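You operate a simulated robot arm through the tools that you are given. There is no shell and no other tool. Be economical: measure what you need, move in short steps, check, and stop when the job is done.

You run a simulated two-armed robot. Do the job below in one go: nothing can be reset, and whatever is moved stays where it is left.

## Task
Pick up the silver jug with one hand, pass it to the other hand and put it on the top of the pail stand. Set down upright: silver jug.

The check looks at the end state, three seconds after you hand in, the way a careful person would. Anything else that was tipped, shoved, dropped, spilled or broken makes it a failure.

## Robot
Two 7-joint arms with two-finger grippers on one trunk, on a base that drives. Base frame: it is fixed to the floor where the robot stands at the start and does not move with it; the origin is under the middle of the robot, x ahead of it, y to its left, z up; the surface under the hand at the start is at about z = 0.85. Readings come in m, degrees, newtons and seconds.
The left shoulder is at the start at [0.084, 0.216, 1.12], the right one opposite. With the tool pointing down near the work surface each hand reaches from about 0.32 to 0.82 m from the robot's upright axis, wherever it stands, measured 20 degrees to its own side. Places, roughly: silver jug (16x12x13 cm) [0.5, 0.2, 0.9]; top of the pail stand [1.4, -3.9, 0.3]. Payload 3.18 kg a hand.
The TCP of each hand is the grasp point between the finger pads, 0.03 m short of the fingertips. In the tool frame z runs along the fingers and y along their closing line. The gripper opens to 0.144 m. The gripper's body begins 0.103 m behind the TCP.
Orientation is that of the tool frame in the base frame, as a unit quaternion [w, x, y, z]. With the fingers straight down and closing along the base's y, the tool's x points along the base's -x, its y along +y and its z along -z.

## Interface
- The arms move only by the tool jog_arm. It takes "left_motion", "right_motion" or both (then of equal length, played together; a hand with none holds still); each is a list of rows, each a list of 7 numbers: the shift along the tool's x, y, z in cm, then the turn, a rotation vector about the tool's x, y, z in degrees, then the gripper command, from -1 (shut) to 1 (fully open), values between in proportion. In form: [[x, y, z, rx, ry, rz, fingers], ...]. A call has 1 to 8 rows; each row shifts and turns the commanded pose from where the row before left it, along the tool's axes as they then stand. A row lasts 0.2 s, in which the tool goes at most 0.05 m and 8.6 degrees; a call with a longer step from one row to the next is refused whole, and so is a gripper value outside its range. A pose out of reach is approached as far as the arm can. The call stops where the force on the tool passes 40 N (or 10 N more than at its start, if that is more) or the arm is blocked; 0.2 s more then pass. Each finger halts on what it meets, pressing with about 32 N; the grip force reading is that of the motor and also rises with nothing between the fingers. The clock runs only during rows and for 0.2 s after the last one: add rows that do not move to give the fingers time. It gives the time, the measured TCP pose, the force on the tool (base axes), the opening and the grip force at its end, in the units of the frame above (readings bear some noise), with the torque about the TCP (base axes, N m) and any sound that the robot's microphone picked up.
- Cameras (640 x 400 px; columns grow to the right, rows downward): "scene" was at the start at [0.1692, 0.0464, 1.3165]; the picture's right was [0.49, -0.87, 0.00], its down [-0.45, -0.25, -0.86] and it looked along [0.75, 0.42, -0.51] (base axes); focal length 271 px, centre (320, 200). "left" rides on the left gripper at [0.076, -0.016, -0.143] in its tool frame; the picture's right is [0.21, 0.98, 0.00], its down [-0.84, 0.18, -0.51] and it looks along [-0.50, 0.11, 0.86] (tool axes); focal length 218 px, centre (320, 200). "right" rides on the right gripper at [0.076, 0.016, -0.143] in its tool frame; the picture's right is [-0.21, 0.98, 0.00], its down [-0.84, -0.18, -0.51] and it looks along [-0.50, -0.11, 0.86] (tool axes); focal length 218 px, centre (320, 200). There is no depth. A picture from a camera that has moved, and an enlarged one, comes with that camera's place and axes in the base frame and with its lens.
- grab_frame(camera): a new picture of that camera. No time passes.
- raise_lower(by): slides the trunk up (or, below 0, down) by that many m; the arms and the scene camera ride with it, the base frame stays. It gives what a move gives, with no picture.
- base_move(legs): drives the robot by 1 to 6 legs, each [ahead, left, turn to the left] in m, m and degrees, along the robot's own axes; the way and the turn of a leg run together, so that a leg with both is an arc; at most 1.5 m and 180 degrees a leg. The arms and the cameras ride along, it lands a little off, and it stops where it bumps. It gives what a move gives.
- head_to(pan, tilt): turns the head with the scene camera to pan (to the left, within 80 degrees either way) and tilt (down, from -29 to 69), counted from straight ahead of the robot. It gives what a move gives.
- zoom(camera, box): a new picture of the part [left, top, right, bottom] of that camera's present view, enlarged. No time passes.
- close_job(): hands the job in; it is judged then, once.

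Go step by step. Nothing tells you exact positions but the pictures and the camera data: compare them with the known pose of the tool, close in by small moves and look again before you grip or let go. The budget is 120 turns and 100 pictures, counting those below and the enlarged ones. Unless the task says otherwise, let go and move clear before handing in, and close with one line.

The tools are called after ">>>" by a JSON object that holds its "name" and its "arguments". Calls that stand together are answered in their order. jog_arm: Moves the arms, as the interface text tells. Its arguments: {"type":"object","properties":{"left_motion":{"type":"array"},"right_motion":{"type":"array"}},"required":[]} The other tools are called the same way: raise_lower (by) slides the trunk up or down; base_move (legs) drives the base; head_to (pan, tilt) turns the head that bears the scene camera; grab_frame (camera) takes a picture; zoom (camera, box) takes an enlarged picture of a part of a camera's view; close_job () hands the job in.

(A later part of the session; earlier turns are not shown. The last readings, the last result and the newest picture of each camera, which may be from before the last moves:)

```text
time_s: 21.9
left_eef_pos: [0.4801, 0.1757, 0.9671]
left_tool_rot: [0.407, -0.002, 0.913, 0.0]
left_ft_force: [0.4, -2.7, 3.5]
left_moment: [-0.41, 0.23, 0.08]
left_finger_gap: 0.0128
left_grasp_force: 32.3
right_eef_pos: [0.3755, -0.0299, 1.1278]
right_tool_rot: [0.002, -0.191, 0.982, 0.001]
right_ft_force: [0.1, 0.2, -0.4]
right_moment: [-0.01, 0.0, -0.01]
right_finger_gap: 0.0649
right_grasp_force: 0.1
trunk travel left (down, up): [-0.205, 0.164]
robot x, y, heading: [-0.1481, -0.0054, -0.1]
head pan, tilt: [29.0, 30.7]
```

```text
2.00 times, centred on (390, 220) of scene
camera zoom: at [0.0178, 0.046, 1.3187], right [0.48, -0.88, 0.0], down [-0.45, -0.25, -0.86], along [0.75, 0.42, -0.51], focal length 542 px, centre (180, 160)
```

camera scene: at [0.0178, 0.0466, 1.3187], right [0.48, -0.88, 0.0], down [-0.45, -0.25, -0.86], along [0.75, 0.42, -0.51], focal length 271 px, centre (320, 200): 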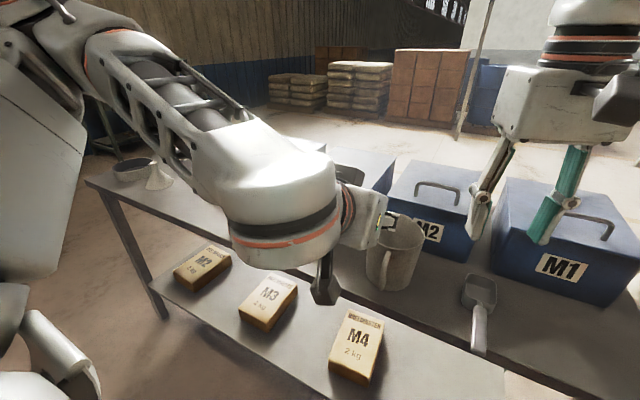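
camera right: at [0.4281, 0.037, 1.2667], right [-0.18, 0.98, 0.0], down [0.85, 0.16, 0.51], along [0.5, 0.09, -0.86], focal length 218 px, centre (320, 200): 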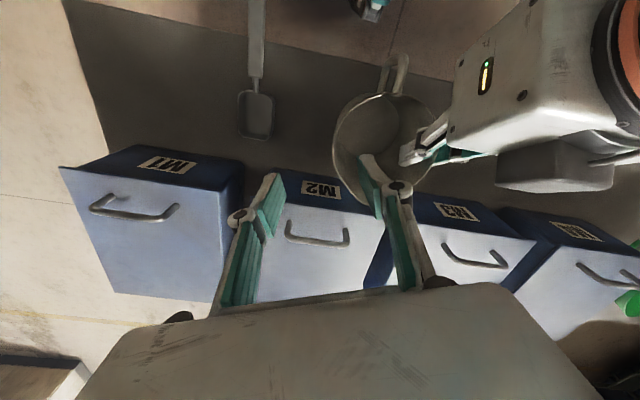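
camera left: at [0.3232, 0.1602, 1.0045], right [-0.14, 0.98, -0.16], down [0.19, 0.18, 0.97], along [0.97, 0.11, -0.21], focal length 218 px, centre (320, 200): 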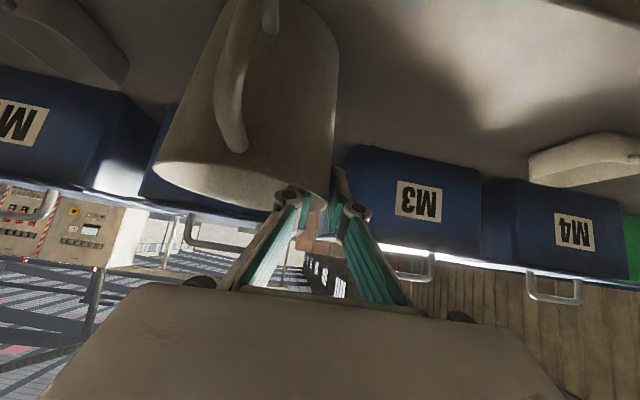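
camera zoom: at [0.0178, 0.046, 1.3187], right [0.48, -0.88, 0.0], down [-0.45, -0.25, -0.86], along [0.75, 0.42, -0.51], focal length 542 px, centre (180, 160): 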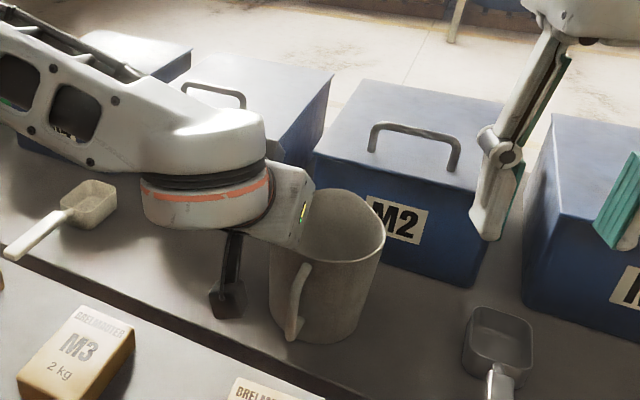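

Gripped at 48° tilt. I'll lift with the trunk.

>>> {"name": "raise_lower", "arguments": {"by": 0.07}}

>>> {"name": "jog_arm", "arguments": {"right_motion": [[-1.8, 0.5, 0, 0, 0, 0, -0.1], [-1.8, 0.5, 0, 0, 0, 0, -0.1], [-1.8, 0.5, 0, 0, 0, 0, -0.1], [-1.8, 0.5, 0, 0, 0, 0, -0.1], [-1.8, 0.5, 0, 0, 0, 0, -0.1], [-1.8, 0.5, 0, 0, 0, 0, -0.1], [0, 0, 0, 0, 0, 0, -0.1]]}}

>>> {"name": "grab_frame", "arguments": {"camera": "right"}}

>>> {"name": "grab_frame", "arguments": {"camera": "scene"}}

```text
time_s: 23.0
left_eef_pos: [0.4811, 0.1794, 1.0341]
left_tool_rot: [0.406, -0.002, 0.914, -0.001]
left_ft_force: [0.2, -0.3, -2.8]
left_moment: [0.1, -0.04, -0.03]
left_finger_gap: 0.012
left_grasp_force: 31.7
right_eef_pos: [0.3466, -0.0293, 1.2524]
right_tool_rot: [0.061, -0.192, 0.979, -0.01]
right_ft_force: [0.3, -0.8, 0.3]
right_moment: [0.0, 0.06, -0.04]
right_finger_gap: 0.0646
right_grasp_force: 0.0
trunk travel left (down, up): [-0.275, 0.094]
robot x, y, heading: [-0.1492, 0.0041, -0.1]
head pan, tilt: [29.0, 30.7]
```

```text
time_s: 24.6
left_eef_pos: [0.4795, 0.1787, 1.035]
left_tool_rot: [0.407, -0.002, 0.913, -0.001]
left_ft_force: [-0.3, -0.5, -2.7]
left_moment: [0.07, 0.0, 0.0]
left_finger_gap: 0.0122
left_grasp_force: 31.9
right_eef_pos: [0.3474, -0.0293, 1.2543]
right_tool_rot: [0.063, -0.192, 0.979, -0.01]
right_ft_force: [-0.4, 0.2, 0.0]
right_moment: [0.0, 0.0, 0.0]
right_finger_gap: 0.0646
right_grasp_force: 0.1
right hand out of reach, approached as far as the arm can: row 1, 2, 3, 4, 5, 6
trunk travel left (down, up): [-0.275, 0.094]
robot x, y, heading: [-0.1502, -0.0002, -0.0]
head pan, tilt: [29.0, 30.7]
```

```text
60 pictures are left
camera right: at [0.2529, -0.0445, 1.3862], right [-0.17, 0.98, -0.02], down [0.78, 0.15, 0.61], along [0.6, 0.09, -0.79], focal length 218 px, centre (320, 200)
```

right: 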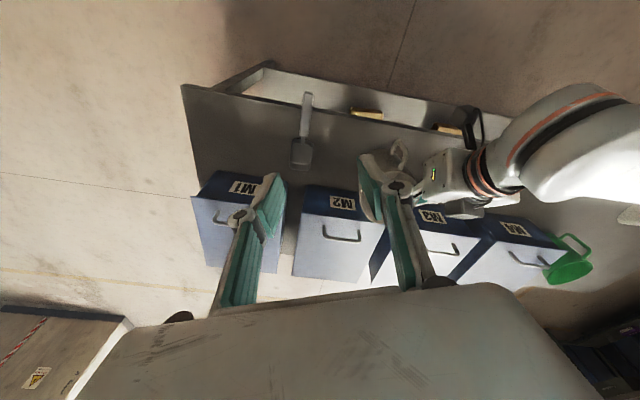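

```text
59 pictures are left
camera scene: at [-0.0223, 0.0464, 1.3911], right [0.48, -0.88, 0.0], down [-0.45, -0.25, -0.86], along [0.75, 0.42, -0.51], focal length 271 px, centre (320, 200)
```

scene: 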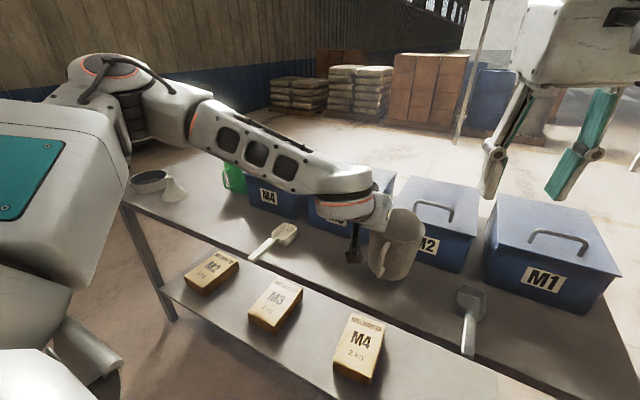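

The right wrist is stuck against a limit. I'll unwind some yaw and tilt and bring it lower.

>>> {"name": "jog_arm", "arguments": {"right_motion": [[0, 0, 0, 0, 0, 8, -0.1], [0, 0, 3, 0, 4, 0, -0.1], [0, 0, 3, 0, 3, 0, -0.1], [-2, 0, 2, 0, 0, 0, -0.1], [-2, 0, 2, 0, 0, 0, -0.1], [-2, 0, 0, 0, 0, 0, -0.1], [-2, 0, 0, 0, 0, 0, -0.1]]}}

```text
time_s: 26.2
left_eef_pos: [0.4801, 0.178, 1.0359]
left_tool_rot: [0.406, 0.0, 0.914, -0.002]
left_ft_force: [-0.5, -0.6, -1.5]
left_moment: [0.09, -0.01, -0.02]
left_finger_gap: 0.0121
left_grasp_force: 31.6
right_eef_pos: [0.42, -0.0119, 1.155]
right_tool_rot: [0.001, -0.122, 0.992, -0.014]
right_ft_force: [0.3, 0.7, -0.2]
right_moment: [0.03, 0.01, -0.02]
right_finger_gap: 0.0648
right_grasp_force: 0.1
right hand out of reach, approached as far as the arm can: row 7
trunk travel left (down, up): [-0.275, 0.094]
robot x, y, heading: [-0.1491, -0.0025, -0.1]
head pan, tilt: [29.0, 30.7]
```

>>> {"name": "jog_arm", "arguments": {"right_motion": [[0, 0, 0, 0, 0, 6, -0.1], [-2, 1.7, 0, 0, 0, 0, -0.1], [-2, 1.7, 0, 0, 0, 0, -0.1], [-2, 1.7, 0, 0, 0, 0, -0.1], [0, 0, 0, 0, 0, 0, -0.1]]}}

>>> {"name": "grab_frame", "arguments": {"camera": "right"}}

>>> {"name": "grab_frame", "arguments": {"camera": "scene"}}

```text
time_s: 27.4
left_eef_pos: [0.4797, 0.1792, 1.0358]
left_tool_rot: [0.406, -0.001, 0.914, -0.001]
left_ft_force: [0.0, 0.0, -1.9]
left_moment: [0.11, 0.02, 0.0]
left_finger_gap: 0.0122
left_grasp_force: 31.9
right_eef_pos: [0.4435, 0.0137, 1.1545]
right_tool_rot: [0.004, -0.07, 0.997, -0.013]
right_ft_force: [0.4, 0.6, 0.1]
right_moment: [0.0, 0.0, 0.01]
right_finger_gap: 0.0647
right_grasp_force: 0.1
right hand out of reach, approached as far as the arm can: row 3, 4
trunk travel left (down, up): [-0.275, 0.094]
robot x, y, heading: [-0.1519, -0.0026, 0.1]
head pan, tilt: [29.0, 30.7]
```

```text
58 pictures are left
camera right: at [0.3653, 0.0219, 1.2959], right [0.07, 1.0, -0.03], down [0.85, -0.05, 0.52], along [0.51, -0.06, -0.86], focal length 218 px, centre (320, 200)
```

right: 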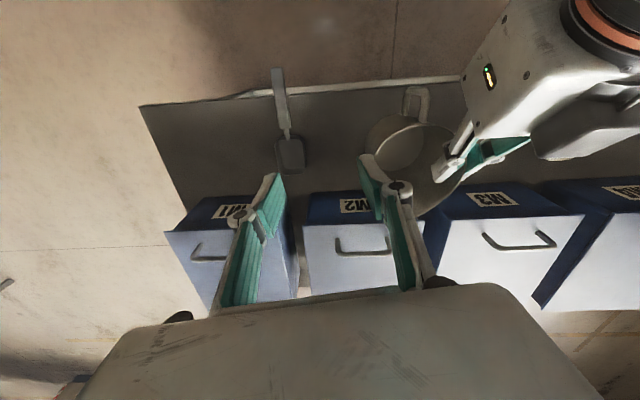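

```text
57 pictures are left
camera scene: at [-0.0225, 0.0462, 1.3911], right [0.48, -0.88, 0.0], down [-0.45, -0.25, -0.86], along [0.75, 0.42, -0.51], focal length 271 px, centre (320, 200)
```

scene: 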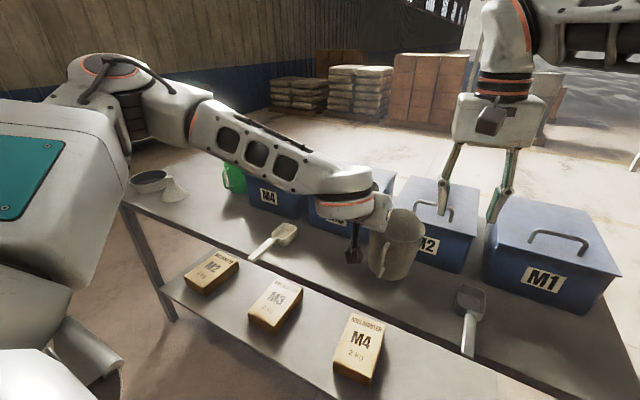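

This looks like a reach limit at high wrist positions. I'll lower the right hand to just above rim height, then approach.

>>> {"name": "jog_arm", "arguments": {"right_motion": [[0, 0, 3.0, 0, 0, 0, -0.1], [0, 0, 3.0, 0, 0, 0, -0.1], [-1.7, 1.6, 0, 0, 0, 0, -0.1], [-1.7, 1.6, 0, 0, 0, 0, -0.1], [-1.7, 1.6, 0, 0, 0, 0, -0.1], [0, 0, 0, 0, 0, 0, -0.1]]}}

>>> {"name": "grab_frame", "arguments": {"camera": "right"}}

```text
time_s: 28.8
left_eef_pos: [0.4806, 0.1783, 1.0351]
left_tool_rot: [0.407, -0.001, 0.914, -0.001]
left_ft_force: [-0.8, -0.3, -2.2]
left_moment: [0.13, 0.03, 0.02]
left_finger_gap: 0.0122
left_grasp_force: 32.0
right_eef_pos: [0.4701, 0.0331, 1.0997]
right_tool_rot: [0.003, -0.061, 0.998, -0.003]
right_ft_force: [-0.1, -1.8, -0.1]
right_moment: [0.03, 0.02, 0.0]
right_finger_gap: 0.0649
right_grasp_force: 0.1
right hand out of reach, approached as far as the arm can: row 4, 5
trunk travel left (down, up): [-0.275, 0.094]
robot x, y, heading: [-0.1512, -0.0001, -0.1]
head pan, tilt: [29.0, 30.7]
```

```text
56 pictures are left
camera right: at [0.3925, 0.039, 1.2416], right [0.09, 1.0, -0.01], down [0.86, -0.07, 0.51], along [0.51, -0.05, -0.86], focal length 218 px, centre (320, 200)
```

right: 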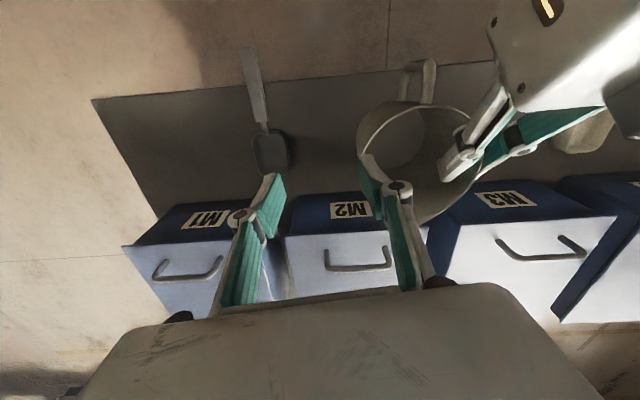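

It's a reach limit, so I'll bring the jug nearer. The right hand steps aside, then the left hand pulls the jug back 6 cm and right 5 cm.

>>> {"name": "jog_arm", "arguments": {"right_motion": [[1.4, -2.9, 0, 0, 0, 0, -0.1], [1.4, -2.9, 0, 0, 0, 0, -0.1], [1.3, -2.8, 0, 0, 0, 0, -0.1], [0, 0, 0, 0, 0, 0, -0.1]]}}

>>> {"name": "jog_arm", "arguments": {"left_motion": [[1.0, -1.25, -1.12, 0, 0, 0, -1], [1.0, -1.25, -1.12, 0, 0, 0, -1], [1.0, -1.25, -1.12, 0, 0, 0, -1], [1.0, -1.25, -1.12, 0, 0, 0, -1], [0, 0, 0, 0, 0, 0, -1]]}}

>>> {"name": "grab_frame", "arguments": {"camera": "right"}}

>>> {"name": "grab_frame", "arguments": {"camera": "scene"}}

```text
time_s: 29.8
left_eef_pos: [0.479, 0.1793, 1.0353]
left_tool_rot: [0.407, -0.002, 0.913, -0.001]
left_ft_force: [0.0, -0.3, -1.7]
left_moment: [0.06, -0.01, 0.04]
left_finger_gap: 0.0122
left_grasp_force: 31.9
right_eef_pos: [0.4353, -0.0523, 1.0951]
right_tool_rot: [0.003, -0.07, 0.997, -0.014]
right_ft_force: [-0.1, 0.9, 0.0]
right_moment: [-0.03, 0.01, -0.02]
right_finger_gap: 0.0647
right_grasp_force: 0.0
trunk travel left (down, up): [-0.275, 0.094]
robot x, y, heading: [-0.152, -0.0032, 0.1]
head pan, tilt: [29.0, 30.7]
```

```text
time_s: 31.0
left_eef_pos: [0.4188, 0.1286, 1.0372]
left_tool_rot: [0.407, -0.002, 0.914, -0.001]
left_ft_force: [0.4, 0.1, -3.0]
left_moment: [0.08, -0.01, -0.01]
left_finger_gap: 0.0123
left_grasp_force: 31.7
right_eef_pos: [0.4374, -0.0525, 1.0945]
right_tool_rot: [0.003, -0.07, 0.997, -0.014]
right_ft_force: [-0.5, -0.1, 0.0]
right_moment: [-0.02, -0.02, 0.0]
right_finger_gap: 0.0648
right_grasp_force: 0.1
trunk travel left (down, up): [-0.275, 0.094]
robot x, y, heading: [-0.1473, -0.0009, -0.5]
head pan, tilt: [29.0, 30.7]
```

```text
55 pictures are left
camera right: at [0.3584, -0.0436, 1.2373], right [0.07, 1.0, -0.03], down [0.86, -0.05, 0.52], along [0.51, -0.06, -0.86], focal length 218 px, centre (320, 200)
```

right: 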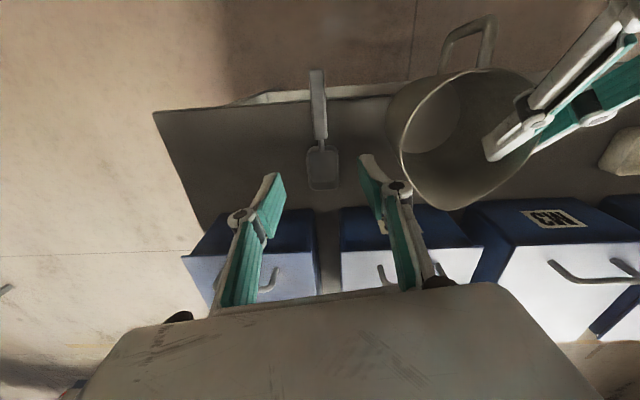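

```text
54 pictures are left
camera scene: at [-0.0222, 0.0468, 1.391], right [0.48, -0.88, 0.0], down [-0.45, -0.25, -0.86], along [0.75, 0.42, -0.51], focal length 271 px, centre (320, 200)
```

scene: 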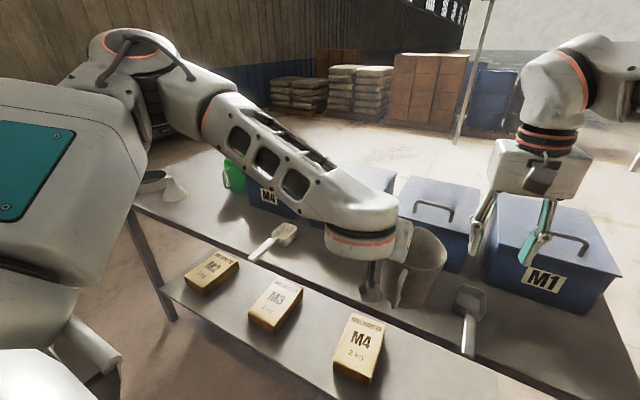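

Now the jug is in easy reach. I'll restore some yaw on the right hand and raise it a bit over the rim, then measure.

>>> {"name": "jog_arm", "arguments": {"right_motion": [[0, 0, -1, 0, 0, -5, -0.1], [0, 1.0, -1, 0, 0, -5, -0.1], [0, 2.2, 0, 0, 0, 0, -0.1], [0, 0, 0, 0, 0, 0, -0.1]]}}

>>> {"name": "grab_frame", "arguments": {"camera": "right"}}

```text
time_s: 32.0
left_eef_pos: [0.4207, 0.1277, 1.038]
left_tool_rot: [0.406, -0.001, 0.914, 0.0]
left_ft_force: [0.2, 0.1, -2.7]
left_moment: [0.11, -0.02, 0.01]
left_finger_gap: 0.0119
left_grasp_force: 32.2
right_eef_pos: [0.4284, -0.0263, 1.111]
right_tool_rot: [0.003, -0.156, 0.988, -0.013]
right_ft_force: [0.8, -0.1, 0.0]
right_moment: [-0.01, -0.02, -0.01]
right_finger_gap: 0.0646
right_grasp_force: 0.1
right hand out of reach, approached as far as the arm can: row 2
trunk travel left (down, up): [-0.275, 0.094]
robot x, y, heading: [-0.1499, 0.0021, -0.2]
head pan, tilt: [29.0, 30.7]
```

```text
53 pictures are left
camera right: at [0.3503, -0.0316, 1.2531], right [-0.1, 0.99, -0.03], down [0.85, 0.1, 0.51], along [0.51, 0.03, -0.86], focal length 218 px, centre (320, 200)
```

right: 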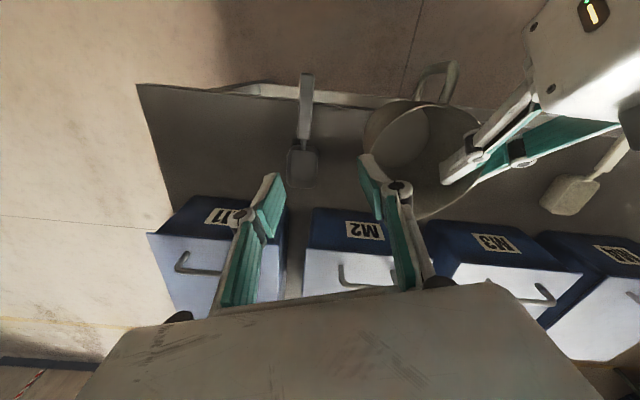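

>>> {"name": "zoom", "arguments": {"camera": "right", "box": [340, 60, 540, 230]}}

>>> {"name": "zoom", "arguments": {"camera": "scene", "box": [320, 120, 600, 340]}}

```text
2.35 times, centred on (440, 145) of right
camera zoom: at [0.3503, -0.0316, 1.2531], right [-0.1, 0.99, -0.03], down [0.85, 0.1, 0.51], along [0.51, 0.03, -0.86], focal length 514 px, centre (38, 329)
```

zoom: 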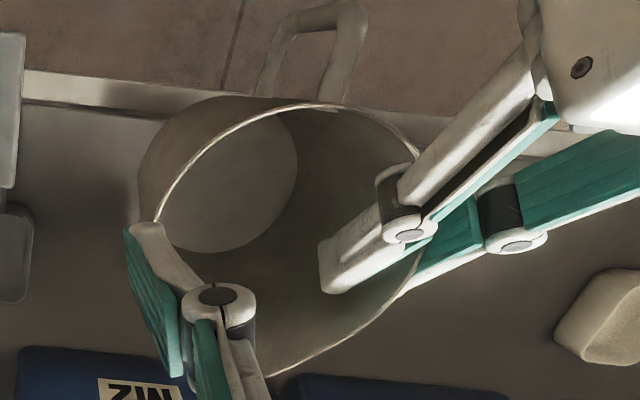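

```text
1.82 times, centred on (460, 230) of scene
camera zoom: at [-0.0223, 0.0461, 1.3911], right [0.48, -0.88, 0.0], down [-0.45, -0.25, -0.86], along [0.75, 0.42, -0.51], focal length 493 px, centre (66, 146)
```

zoom: 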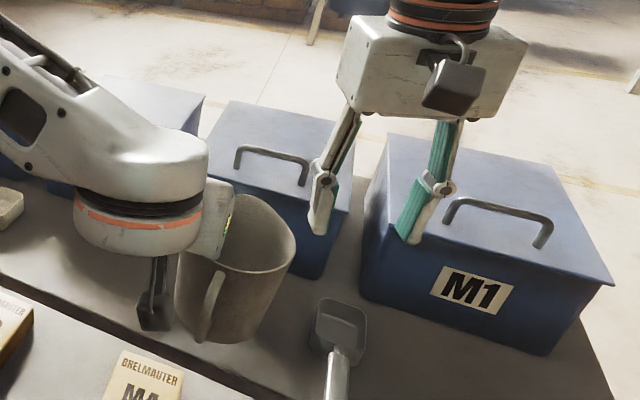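

The rim centre is about [0.419, 0.074] with r≈0.055 and rim z≈1.05. I'll move the right TCP over the wall at [0.436, 0.022] and go partway down.

>>> {"name": "jog_arm", "arguments": {"right_motion": [[-1.1, 2.15, 0, 0, 0, 0, -0.1], [-1.1, 2.15, 0, 0, 0, 0, -0.1], [0, 0, 2.5, 0, 0, 0, -0.1], [0, 0, 0, 0, 0, 0, -0.1]]}}

>>> {"name": "grab_frame", "arguments": {"camera": "right"}}

>>> {"name": "zoom", "arguments": {"camera": "scene", "box": [320, 120, 600, 340]}}

>>> {"name": "grab_frame", "arguments": {"camera": "left"}}

```text
time_s: 33.0
left_eef_pos: [0.4202, 0.1303, 1.0378]
left_tool_rot: [0.407, -0.001, 0.913, -0.001]
left_ft_force: [-0.5, -0.1, -2.7]
left_moment: [0.09, -0.02, -0.02]
left_finger_gap: 0.0123
left_grasp_force: 32.3
right_eef_pos: [0.4322, -0.0022, 1.0843]
right_tool_rot: [0.002, -0.157, 0.987, -0.014]
right_ft_force: [0.4, 0.2, -0.4]
right_moment: [-0.02, 0.0, 0.0]
right_finger_gap: 0.0648
right_grasp_force: 0.1
right hand out of reach, approached as far as the arm can: row 1
trunk travel left (down, up): [-0.275, 0.094]
robot x, y, heading: [-0.1509, -0.003, -0.0]
head pan, tilt: [29.0, 30.7]
```

```text
50 pictures are left
camera right: at [0.3545, -0.0084, 1.2266], right [-0.1, 0.99, -0.03], down [0.85, 0.1, 0.51], along [0.51, 0.03, -0.86], focal length 218 px, centre (320, 200)
```

right: 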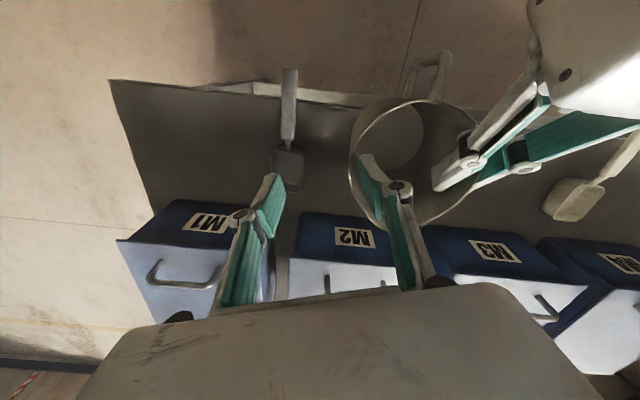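

```text
1.82 times, centred on (460, 230) of scene
camera zoom: at [-0.0228, 0.047, 1.3912], right [0.48, -0.87, 0.0], down [-0.45, -0.25, -0.86], along [0.75, 0.42, -0.51], focal length 493 px, centre (66, 146)
```

zoom: 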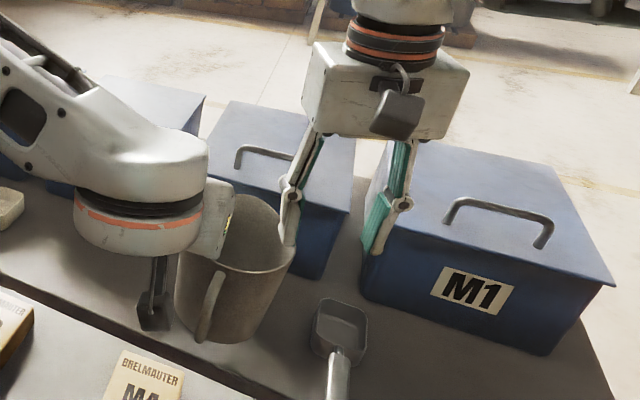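

```text
48 pictures are left
camera left: at [0.2624, 0.1123, 1.0752], right [-0.14, 0.98, -0.16], down [0.19, 0.18, 0.97], along [0.97, 0.11, -0.21], focal length 218 px, centre (320, 200)
```

left: 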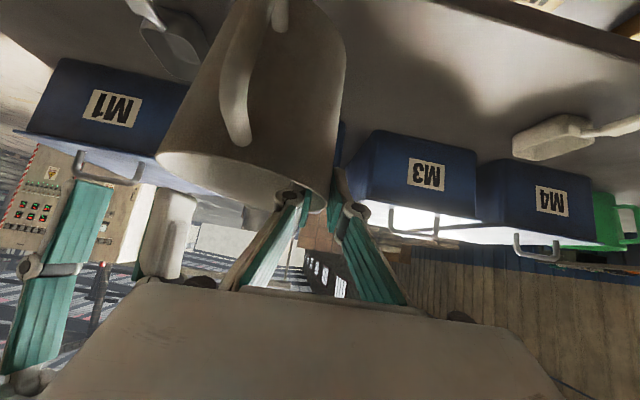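

I'm 2.4 cm short in y, so I'll repeat the approach.

>>> {"name": "jog_arm", "arguments": {"right_motion": [[-0.5, 1.1, 0, 0, 0, 0, -0.1], [-0.5, 1.1, 0, 0, 0, 0, -0.1], [0, 0, 0, 0, 0, 0, -0.1]]}}

>>> {"name": "zoom", "arguments": {"camera": "right", "box": [310, 60, 510, 230]}}

>>> {"name": "grab_frame", "arguments": {"camera": "left"}}

```text
time_s: 33.8
left_eef_pos: [0.4197, 0.1295, 1.0369]
left_tool_rot: [0.407, -0.001, 0.913, -0.001]
left_ft_force: [0.7, 0.7, -2.4]
left_moment: [0.1, -0.04, 0.04]
left_finger_gap: 0.012
left_grasp_force: 31.5
right_eef_pos: [0.4365, 0.0204, 1.0836]
right_tool_rot: [0.001, -0.156, 0.988, -0.015]
right_ft_force: [0.4, -0.8, 0.6]
right_moment: [-0.03, 0.02, 0.02]
right_finger_gap: 0.0649
right_grasp_force: 0.3
trunk travel left (down, up): [-0.275, 0.094]
robot x, y, heading: [-0.1486, -0.0004, -0.0]
head pan, tilt: [29.0, 30.7]
```

```text
2.35 times, centred on (410, 145) of right
camera zoom: at [0.3581, 0.0148, 1.2256], right [-0.1, 0.99, -0.03], down [0.85, 0.1, 0.51], along [0.51, 0.03, -0.86], focal length 514 px, centre (108, 329)
```

zoom: 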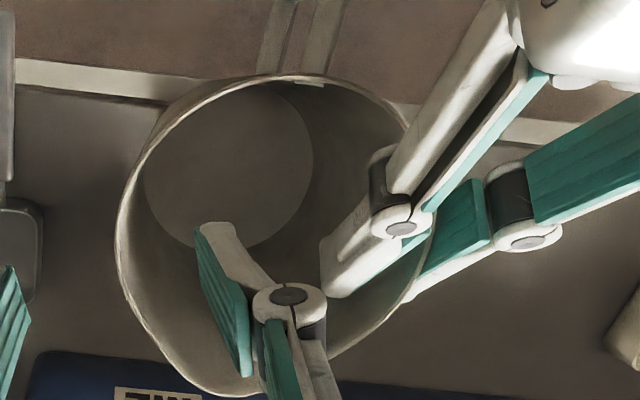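

```text
46 pictures are left
camera left: at [0.2628, 0.1117, 1.075], right [-0.14, 0.98, -0.16], down [0.19, 0.18, 0.97], along [0.97, 0.11, -0.21], focal length 218 px, centre (320, 200)
```

left: 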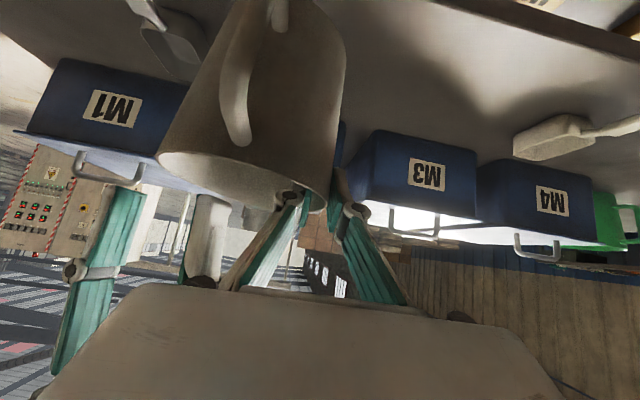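

The right fingers straddle the −y wall with clearance to the left finger. I'll go down 4 cm in small steps.

>>> {"name": "jog_arm", "arguments": {"right_motion": [[0, 0, 1.4, 0, 0, 0, -0.15], [0, 0, 1.4, 0, 0, 0, -0.15], [0, 0, 1.3, 0, 0, 0, -0.15], [0, 0, 0, 0, 0, 0, -0.15]]}}

>>> {"name": "zoom", "arguments": {"camera": "right", "box": [260, 40, 520, 240]}}

>>> {"name": "zoom", "arguments": {"camera": "scene", "box": [320, 120, 600, 340]}}

```text
time_s: 34.8
left_eef_pos: [0.4189, 0.1292, 1.036]
left_tool_rot: [0.407, -0.001, 0.913, -0.001]
left_ft_force: [0.0, 0.7, -3.2]
left_moment: [0.07, -0.02, 0.01]
left_finger_gap: 0.0121
left_grasp_force: 32.2
right_eef_pos: [0.4367, 0.0222, 1.0425]
right_tool_rot: [0.001, -0.156, 0.988, -0.014]
right_ft_force: [0.0, -0.4, 0.1]
right_moment: [0.02, 0.0, 0.02]
right_finger_gap: 0.0612
right_grasp_force: 0.1
trunk travel left (down, up): [-0.275, 0.094]
robot x, y, heading: [-0.1497, -0.0004, -0.2]
head pan, tilt: [29.0, 30.7]
```

```text
2.00 times, centred on (390, 140) of right
camera zoom: at [0.3576, 0.0151, 1.1851], right [-0.1, 0.99, -0.03], down [0.85, 0.1, 0.51], along [0.51, 0.03, -0.86], focal length 436 px, centre (180, 320)
```

zoom: 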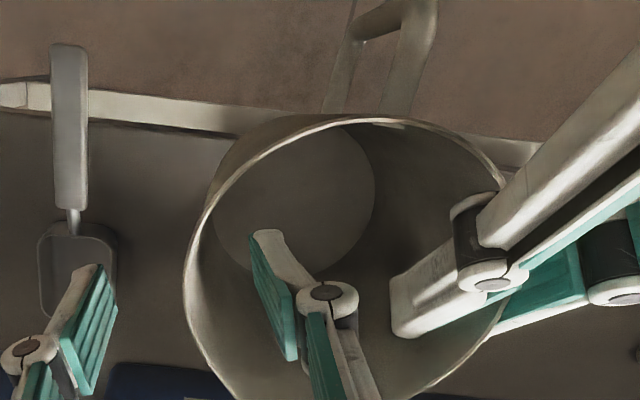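

```text
1.82 times, centred on (460, 230) of scene
camera zoom: at [-0.0225, 0.0464, 1.3911], right [0.48, -0.88, 0.0], down [-0.45, -0.25, -0.86], along [0.75, 0.42, -0.51], focal length 493 px, centre (66, 146)
```

zoom: 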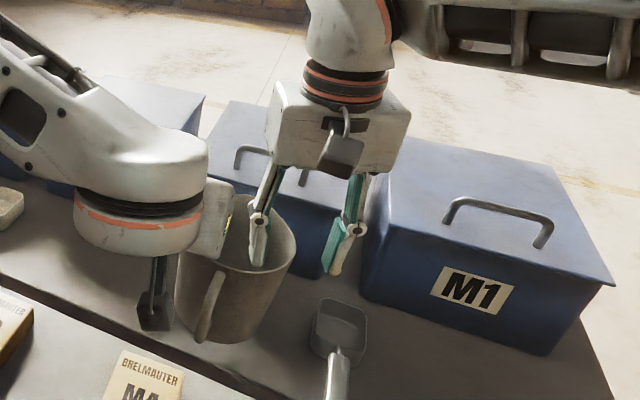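

The wall is midway between the right fingers. Closing the right hand.

>>> {"name": "jog_arm", "arguments": {"right_motion": [[0, 0, 0, 0, 0, 0, -0.5], [0, 0, 0, 0, 0, 0, -0.8], [0, 0, 0, 0, 0, 0, -1], [0, 0, 0, 0, 0, 0, -1], [0, 0, 0, 0, 0, 0, -1]]}}

>>> {"name": "zoom", "arguments": {"camera": "scene", "box": [320, 120, 600, 340]}}

>>> {"name": "zoom", "arguments": {"camera": "right", "box": [260, 40, 520, 240]}}

```text
time_s: 36.0
left_eef_pos: [0.4192, 0.1259, 1.0368]
left_tool_rot: [0.407, 0.004, 0.913, -0.005]
left_ft_force: [4.4, -37.0, -7.9]
left_moment: [-0.38, 0.2, -0.55]
left_finger_gap: 0.0117
left_grasp_force: 32.3
right_eef_pos: [0.4356, 0.023, 1.0432]
right_tool_rot: [0.002, -0.159, 0.987, -0.01]
right_ft_force: [-3.6, 37.1, 5.2]
right_moment: [1.27, -0.06, 0.44]
right_finger_gap: 0.0059
right_grasp_force: 32.2
trunk travel left (down, up): [-0.275, 0.094]
robot x, y, heading: [-0.1483, 0.0004, -0.4]
head pan, tilt: [29.0, 30.7]
```

```text
1.82 times, centred on (460, 230) of scene
camera zoom: at [-0.0224, 0.0464, 1.3911], right [0.48, -0.88, 0.0], down [-0.45, -0.25, -0.86], along [0.75, 0.42, -0.51], focal length 493 px, centre (66, 146)
```

zoom: 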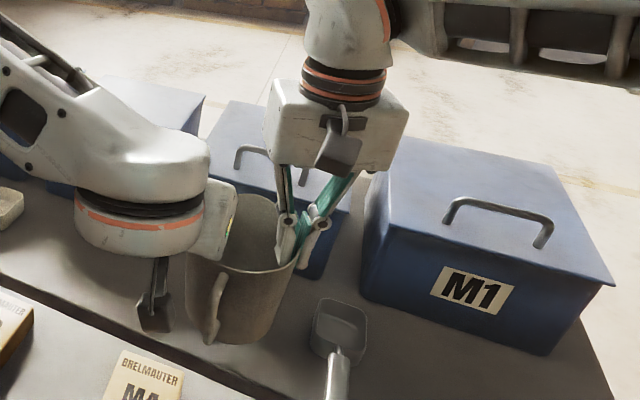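

```text
2.00 times, centred on (390, 140) of right
camera zoom: at [0.3566, 0.0169, 1.1867], right [-0.11, 0.99, -0.02], down [0.85, 0.1, 0.51], along [0.51, 0.04, -0.86], focal length 436 px, centre (180, 320)
```

zoom: 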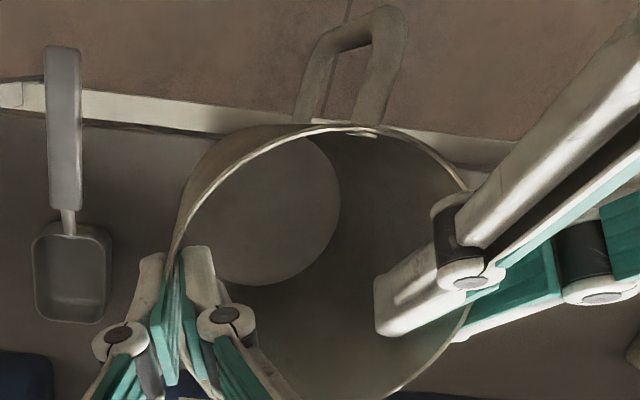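

Both hands hold the jug, with a sideways pull of 37 N between them. I'll ease the left hand 3 mm toward −y to relax it before letting go.

>>> {"name": "jog_arm", "arguments": {"left_motion": [[0, -0.2, 0, 0, 0, 0, -1], [0, -0.15, 0, 0, 0, 0, -1], [0, 0, 0, 0, 0, 0, -1]]}}

```text
time_s: 36.8
left_eef_pos: [0.42, 0.1248, 1.0366]
left_tool_rot: [0.407, 0.001, 0.914, -0.002]
left_ft_force: [2.0, -29.1, -6.0]
left_moment: [-0.42, 0.2, -0.82]
left_finger_gap: 0.0113
left_grasp_force: 31.6
right_eef_pos: [0.436, 0.0215, 1.0441]
right_tool_rot: [0.001, -0.158, 0.987, -0.011]
right_ft_force: [-3.0, 29.3, 4.2]
right_moment: [1.23, -0.1, 0.56]
right_finger_gap: 0.0058
right_grasp_force: 32.2
trunk travel left (down, up): [-0.275, 0.094]
robot x, y, heading: [-0.1483, 0.0026, -0.0]
head pan, tilt: [29.0, 30.7]
```

>>> {"name": "jog_arm", "arguments": {"left_motion": [[0, -0.3, 0, 0, 0, 0, -1], [0, -0.3, 0, 0, 0, 0, -1], [0, -0.3, 0, 0, 0, 0, -1], [0, 0, 0, 0, 0, 0, -1]]}}

>>> {"name": "zoom", "arguments": {"camera": "scene", "box": [320, 120, 600, 340]}}

```text
time_s: 37.8
left_eef_pos: [0.421, 0.1195, 1.0358]
left_tool_rot: [0.405, -0.005, 0.914, 0.001]
left_ft_force: [3.8, 12.1, -6.3]
left_moment: [-0.34, 0.06, -0.23]
left_finger_gap: 0.0113
left_grasp_force: 32.3
right_eef_pos: [0.4376, 0.017, 1.0423]
right_tool_rot: [0.002, -0.155, 0.988, -0.016]
right_ft_force: [-3.6, -12.3, 2.3]
right_moment: [0.7, 0.0, 0.76]
right_finger_gap: 0.0058
right_grasp_force: 31.7
trunk travel left (down, up): [-0.275, 0.094]
robot x, y, heading: [-0.148, 0.0017, 0.0]
head pan, tilt: [29.0, 30.7]
```

```text
1.82 times, centred on (460, 230) of scene
camera zoom: at [-0.0223, 0.0465, 1.3911], right [0.48, -0.88, 0.0], down [-0.45, -0.25, -0.86], along [0.75, 0.42, -0.51], focal length 493 px, centre (66, 146)
```

zoom: 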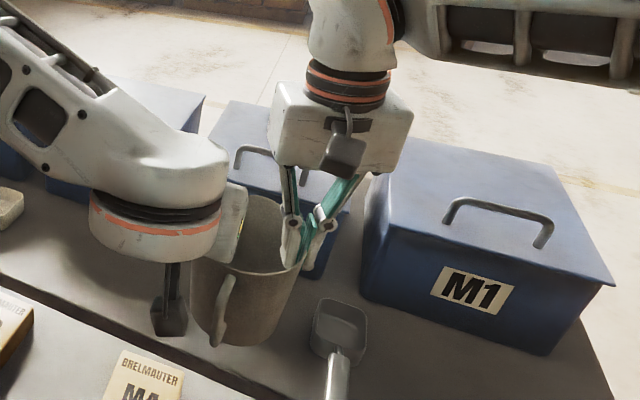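

The force is nearly balanced. I'll give back 2 mm, then open the left hand gently while the right holds.

>>> {"name": "jog_arm", "arguments": {"left_motion": [[0, 0.2, 0, 0, 0, 0, -1], [0, 0, 0, 0, 0, 0, -0.8], [0, 0, 0, 0, 0, 0, -0.6], [0, 0, 0, 0, 0, 0, -0.45], [0, 0, 0, 0, 0, 0, -0.45]]}}

>>> {"name": "zoom", "arguments": {"camera": "scene", "box": [320, 120, 600, 340]}}

>>> {"name": "zoom", "arguments": {"camera": "right", "box": [260, 40, 520, 240]}}

```text
time_s: 39.0
left_eef_pos: [0.4202, 0.1191, 1.036]
left_tool_rot: [0.407, -0.001, 0.913, -0.001]
left_ft_force: [-0.4, -0.1, -0.3]
left_moment: [0.02, 0.0, 0.01]
left_finger_gap: 0.0397
left_grasp_force: 0.0
right_eef_pos: [0.4368, 0.0201, 1.0423]
right_tool_rot: [0.002, -0.156, 0.988, -0.014]
right_ft_force: [0.1, 0.0, -0.9]
right_moment: [-0.09, -0.03, 0.0]
right_finger_gap: 0.0062
right_grasp_force: 31.7
trunk travel left (down, up): [-0.275, 0.094]
robot x, y, heading: [-0.1532, 0.0005, -0.2]
head pan, tilt: [29.0, 30.7]
```

```text
1.82 times, centred on (460, 230) of scene
camera zoom: at [-0.0223, 0.0464, 1.3911], right [0.48, -0.88, 0.0], down [-0.45, -0.25, -0.86], along [0.75, 0.42, -0.51], focal length 493 px, centre (66, 146)
```

zoom: 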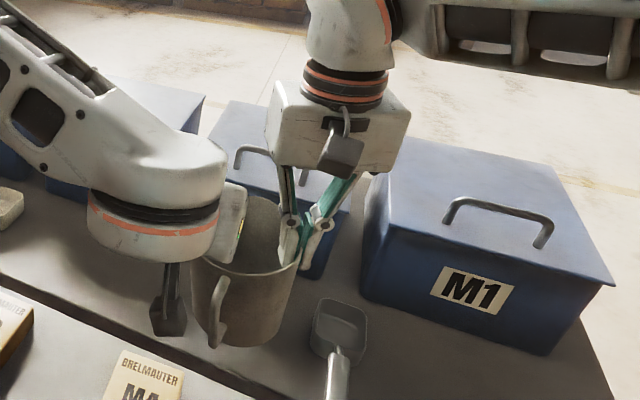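

```text
2.00 times, centred on (390, 140) of right
camera zoom: at [0.3578, 0.0151, 1.1852], right [-0.1, 0.99, -0.03], down [0.85, 0.1, 0.51], along [0.51, 0.03, -0.86], focal length 436 px, centre (180, 320)
```

zoom: 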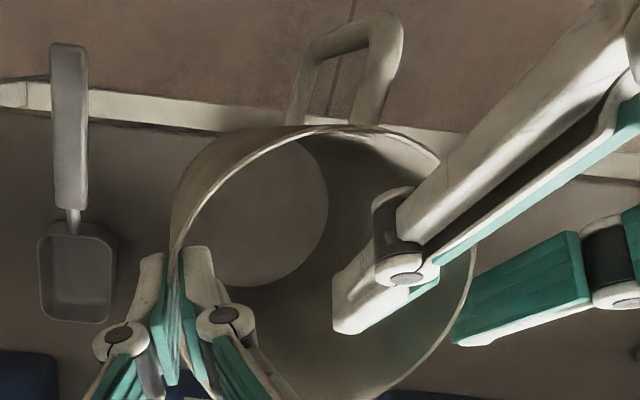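

The right hand holds the jug alone, and steadily. I'll retract the left hand back along its fingers.

>>> {"name": "jog_arm", "arguments": {"left_motion": [[0, 0, -1.5, 0, 0, 0, -0.45], [0, 0, -2, 0, 0, 0, -0.45], [0, 0, -2, 0, 0, 0, -0.45], [0, 0, -2.5, 0, 0, 0, -0.45], [0, 3, 0, 0, 0, 0, -0.45], [0, 4, 0, 0, 0, 0, -0.45], [0, 4, 0, 0, 0, 0, -0.45]]}}

>>> {"name": "grab_frame", "arguments": {"camera": "scene"}}

```text
time_s: 40.6
left_eef_pos: [0.3609, 0.2324, 1.087]
left_tool_rot: [0.408, -0.002, 0.913, -0.001]
left_ft_force: [0.0, 0.0, 0.8]
left_moment: [0.0, -0.01, -0.04]
left_finger_gap: 0.0395
left_grasp_force: 0.0
right_eef_pos: [0.4358, 0.0219, 1.0425]
right_tool_rot: [0.001, -0.157, 0.988, -0.015]
right_ft_force: [0.2, 0.5, -0.1]
right_moment: [-0.1, -0.02, 0.02]
right_finger_gap: 0.0063
right_grasp_force: 32.5
trunk travel left (down, up): [-0.275, 0.094]
robot x, y, heading: [-0.1482, -0.0007, 0.1]
head pan, tilt: [29.0, 30.7]
```

```text
38 pictures are left
camera scene: at [-0.0226, 0.0484, 1.391], right [0.48, -0.87, 0.0], down [-0.45, -0.25, -0.86], along [0.75, 0.42, -0.51], focal length 271 px, centre (320, 200)
```

scene: 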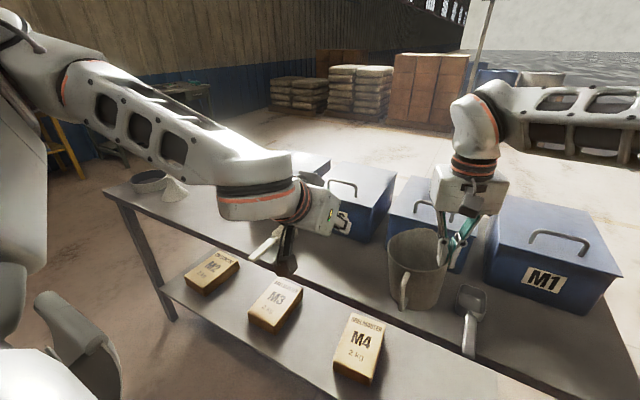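

The handover is done. I'll raise the trunk a little, back away from the table, and look toward the pail stand on the right.

>>> {"name": "raise_lower", "arguments": {"by": 0.05}}

>>> {"name": "base_move", "arguments": {"legs": [[-0.5, 0, 0]]}}

>>> {"name": "head_to", "arguments": {"pan": -60, "tilt": 15}}

>>> {"name": "grab_frame", "arguments": {"camera": "scene"}}

```text
time_s: 41.5
left_eef_pos: [0.3605, 0.2272, 1.1397]
left_tool_rot: [0.407, -0.002, 0.913, -0.001]
left_ft_force: [-0.1, 0.5, -1.0]
left_moment: [-0.01, 0.03, -0.04]
left_finger_gap: 0.0395
left_grasp_force: 0.1
right_eef_pos: [0.4364, 0.0202, 1.091]
right_tool_rot: [0.002, -0.157, 0.987, -0.014]
right_ft_force: [0.5, -0.5, -2.5]
right_moment: [-0.13, -0.01, 0.0]
right_finger_gap: 0.0057
right_grasp_force: 32.1
trunk travel left (down, up): [-0.325, 0.044]
robot x, y, heading: [-0.1477, 0.0, 0.1]
head pan, tilt: [29.0, 30.7]
```

```text
time_s: 43.3
left_eef_pos: [0.1981, 0.219, 1.1391]
left_tool_rot: [0.407, 0.005, 0.913, -0.003]
left_ft_force: [0.9, -0.1, -0.7]
left_moment: [0.0, 0.03, 0.0]
left_finger_gap: 0.0398
left_grasp_force: 0.0
right_eef_pos: [0.2696, 0.0129, 1.092]
right_tool_rot: [0.001, -0.152, 0.988, -0.012]
right_ft_force: [1.7, 0.6, -2.2]
right_moment: [-0.08, 0.08, -0.03]
right_finger_gap: 0.0059
right_grasp_force: 31.7
trunk travel left (down, up): [-0.325, 0.044]
robot x, y, heading: [-0.3185, -0.0021, -0.7]
head pan, tilt: [29.0, 30.7]
stopped in leg 1: the robot was blocked; the commanded pose is now the measured one
```

```text
time_s: 44.9
left_eef_pos: [0.1935, 0.2189, 1.1401]
left_tool_rot: [0.408, 0.004, 0.913, -0.004]
left_ft_force: [0.0, 0.5, 0.2]
left_moment: [-0.02, -0.01, 0.03]
left_finger_gap: 0.0397
left_grasp_force: 0.0
right_eef_pos: [0.2676, 0.0131, 1.0953]
right_tool_rot: [0.003, -0.154, 0.988, -0.013]
right_ft_force: [1.2, 0.4, -1.8]
right_moment: [-0.09, -0.04, 0.01]
right_finger_gap: 0.0061
right_grasp_force: 31.6
trunk travel left (down, up): [-0.325, 0.044]
robot x, y, heading: [-0.3208, 0.0013, -0.8]
head pan, tilt: [-60.0, 15.0]
```

```text
37 pictures are left
camera scene: at [-0.2343, -0.0817, 1.4676], right [-0.87, -0.49, 0.0], down [-0.13, 0.23, -0.97], along [0.47, -0.84, -0.26], focal length 271 px, centre (320, 200)
```

scene: 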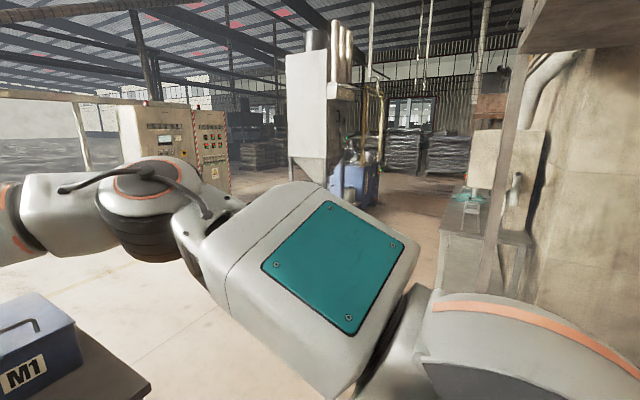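

The base bumped something behind it, so I won't back up any further. I'll zoom toward the expected stand position and check that the right hand still holds the jug.

>>> {"name": "zoom", "arguments": {"camera": "scene", "box": [260, 120, 460, 250]}}

>>> {"name": "grab_frame", "arguments": {"camera": "right"}}

>>> {"name": "head_to", "arguments": {"pan": -80, "tilt": 40}}

>>> {"name": "grab_frame", "arguments": {"camera": "scene"}}

```text
3.08 times, centred on (360, 185) of scene
camera zoom: at [-0.2343, -0.0817, 1.4676], right [-0.87, -0.49, 0.0], down [-0.13, 0.23, -0.97], along [0.47, -0.84, -0.26], focal length 834 px, centre (197, 246)
```

zoom: 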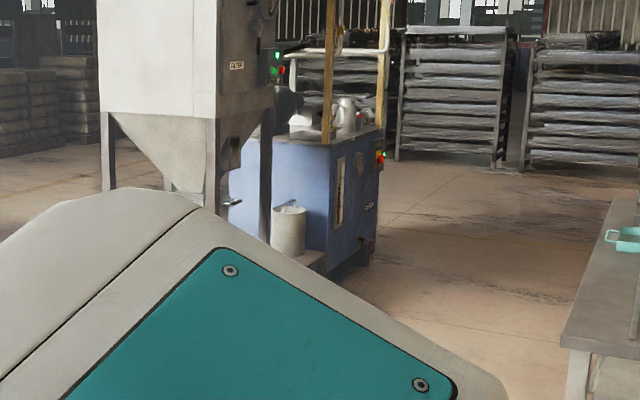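

```text
35 pictures are left
camera right: at [0.1884, 0.0084, 1.2371], right [-0.1, 0.99, -0.03], down [0.85, 0.1, 0.51], along [0.51, 0.03, -0.86], focal length 218 px, centre (320, 200)
```

right: 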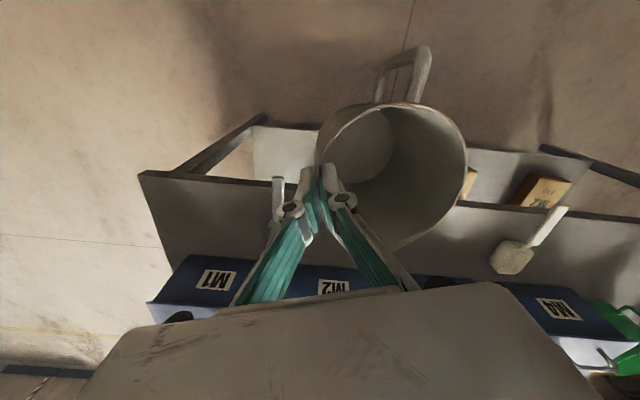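

```text
time_s: 45.8
left_eef_pos: [0.1943, 0.22, 1.1413]
left_tool_rot: [0.408, 0.004, 0.913, -0.004]
left_ft_force: [-0.2, 0.5, 0.3]
left_moment: [0.0, 0.02, 0.07]
left_finger_gap: 0.0398
left_grasp_force: 0.0
right_eef_pos: [0.267, 0.0136, 1.0964]
right_tool_rot: [0.002, -0.153, 0.988, -0.013]
right_ft_force: [0.4, 0.1, -1.8]
right_moment: [-0.1, -0.06, 0.01]
right_finger_gap: 0.0058
right_grasp_force: 32.2
trunk travel left (down, up): [-0.325, 0.044]
robot x, y, heading: [-0.3206, -0.0013, -0.8]
head pan, tilt: [-80.0, 40.0]
```

```text
34 pictures are left
camera scene: at [-0.2661, -0.0841, 1.4281], right [-0.99, -0.16, 0.0], down [-0.1, 0.63, -0.77], along [0.12, -0.76, -0.64], focal length 271 px, centre (320, 200)
```

scene: 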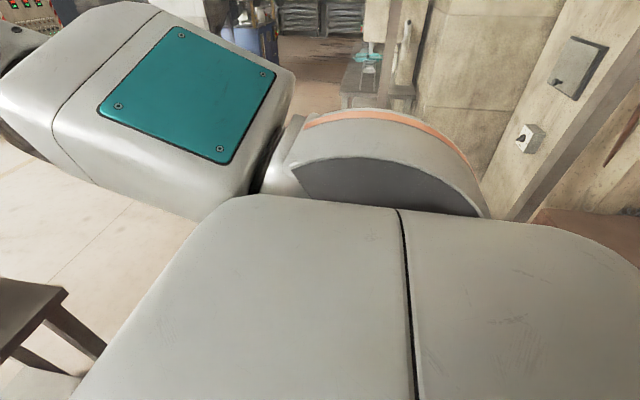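

The stand is the low platform with the white pail in front of the blue machine, about (1.3, −3.9). I'll slide right past the table end, then look ahead.

>>> {"name": "base_move", "arguments": {"legs": [[0.08, 0, 0], [0, -1.0, 0]]}}

>>> {"name": "head_to", "arguments": {"pan": -40, "tilt": 20}}

>>> {"name": "grab_frame", "arguments": {"camera": "scene"}}

```text
time_s: 55.7
left_eef_pos: [0.2637, -0.8003, 1.1407]
left_tool_rot: [0.408, 0.002, 0.913, -0.003]
left_ft_force: [0.1, 0.3, -0.5]
left_moment: [-0.01, -0.02, 0.0]
left_finger_gap: 0.0397
left_grasp_force: 0.1
right_eef_pos: [0.3374, -1.0044, 1.0948]
right_tool_rot: [0.002, -0.156, 0.988, -0.012]
right_ft_force: [-0.3, -0.7, -2.4]
right_moment: [-0.07, 0.01, -0.03]
right_finger_gap: 0.0058
right_grasp_force: 32.3
trunk travel left (down, up): [-0.325, 0.044]
robot x, y, heading: [-0.2478, -1.0222, -0.6]
head pan, tilt: [-80.0, 40.0]
```

```text
time_s: 56.8
left_eef_pos: [0.2646, -0.7985, 1.1407]
left_tool_rot: [0.408, 0.002, 0.913, -0.003]
left_ft_force: [-0.1, 0.2, -0.4]
left_moment: [-0.04, 0.03, 0.0]
left_finger_gap: 0.0397
left_grasp_force: 0.1
right_eef_pos: [0.3374, -1.0044, 1.0939]
right_tool_rot: [0.003, -0.156, 0.988, -0.012]
right_ft_force: [-0.5, 0.3, -2.2]
right_moment: [-0.13, -0.03, 0.0]
right_finger_gap: 0.0061
right_grasp_force: 32.3
trunk travel left (down, up): [-0.325, 0.044]
robot x, y, heading: [-0.2459, -1.0243, -0.4]
head pan, tilt: [-40.0, 20.0]
```

```text
33 pictures are left
camera scene: at [-0.1386, -1.0819, 1.4594], right [-0.65, -0.76, 0.0], down [-0.26, 0.22, -0.94], along [0.71, -0.61, -0.34], focal length 271 px, centre (320, 200)
```

scene: 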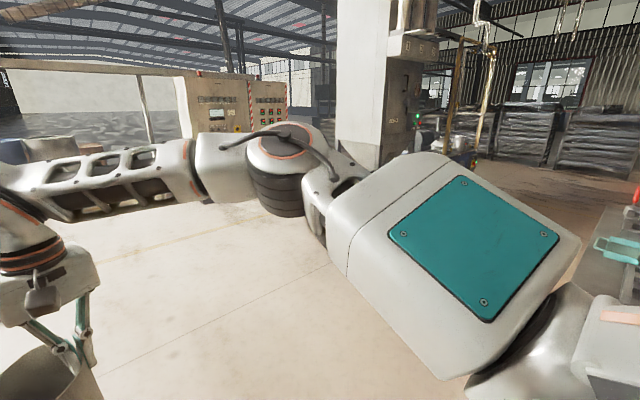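

The floor ahead is clear. I'll drive 1.3 m forward, turn right 90° to face the stand, and look again.

>>> {"name": "base_move", "arguments": {"legs": [[1.3, 0, 0], [0, 0, -90]]}}

>>> {"name": "head_to", "arguments": {"pan": 0, "tilt": 25}}

>>> {"name": "grab_frame", "arguments": {"camera": "scene"}}

```text
time_s: 67.2
left_eef_pos: [1.2978, -1.5311, 1.1396]
left_tool_rot: [0.289, 0.64, 0.652, -0.287]
left_ft_force: [-0.2, -0.2, -0.2]
left_moment: [0.0, -0.02, -0.03]
left_finger_gap: 0.0396
left_grasp_force: 0.2
right_eef_pos: [1.0938, -1.6107, 1.0937]
right_tool_rot: [-0.007, 0.58, 0.815, -0.011]
right_ft_force: [0.4, 0.4, -2.4]
right_moment: [-0.01, 0.1, -0.01]
right_finger_gap: 0.006
right_grasp_force: 32.2
trunk travel left (down, up): [-0.325, 0.044]
robot x, y, heading: [1.0617, -1.0253, -89.0]
head pan, tilt: [-40.0, 20.0]
```

```text
time_s: 68.2
left_eef_pos: [1.2972, -1.5313, 1.1414]
left_tool_rot: [0.29, 0.64, 0.652, -0.286]
left_ft_force: [-0.6, -0.5, 0.0]
left_moment: [0.01, 0.01, -0.01]
left_finger_gap: 0.0398
left_grasp_force: 0.1
right_eef_pos: [1.0936, -1.6097, 1.0945]
right_tool_rot: [-0.007, 0.579, 0.815, -0.011]
right_ft_force: [0.7, -0.1, -2.2]
right_moment: [-0.01, 0.09, 0.01]
right_finger_gap: 0.0061
right_grasp_force: 32.3
trunk travel left (down, up): [-0.325, 0.044]
robot x, y, heading: [1.0588, -1.0269, -89.1]
head pan, tilt: [0.0, 25.0]
```

```text
32 pictures are left
camera scene: at [1.0602, -1.1562, 1.4513], right [-1.0, -0.01, 0.0], down [-0.01, 0.42, -0.91], along [0.01, -0.91, -0.42], focal length 271 px, centre (320, 200)
```

scene: 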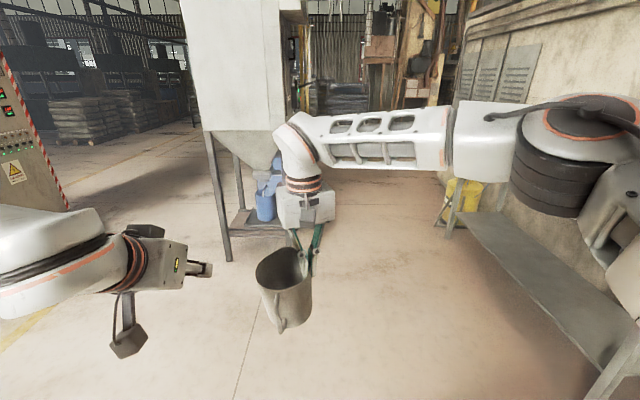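

>>> {"name": "zoom", "arguments": {"camera": "scene", "box": [190, 130, 350, 270]}}

```text
2.86 times, centred on (270, 200) of scene
camera zoom: at [1.0602, -1.1562, 1.4513], right [-1.0, -0.01, 0.0], down [-0.01, 0.42, -0.91], along [0.01, -0.91, -0.42], focal length 775 px, centre (463, 200)
```

zoom: 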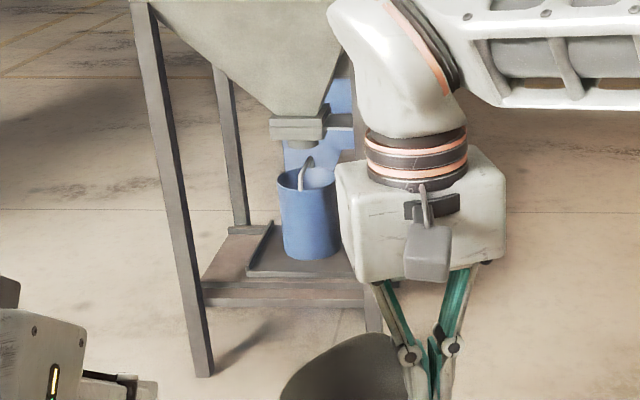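

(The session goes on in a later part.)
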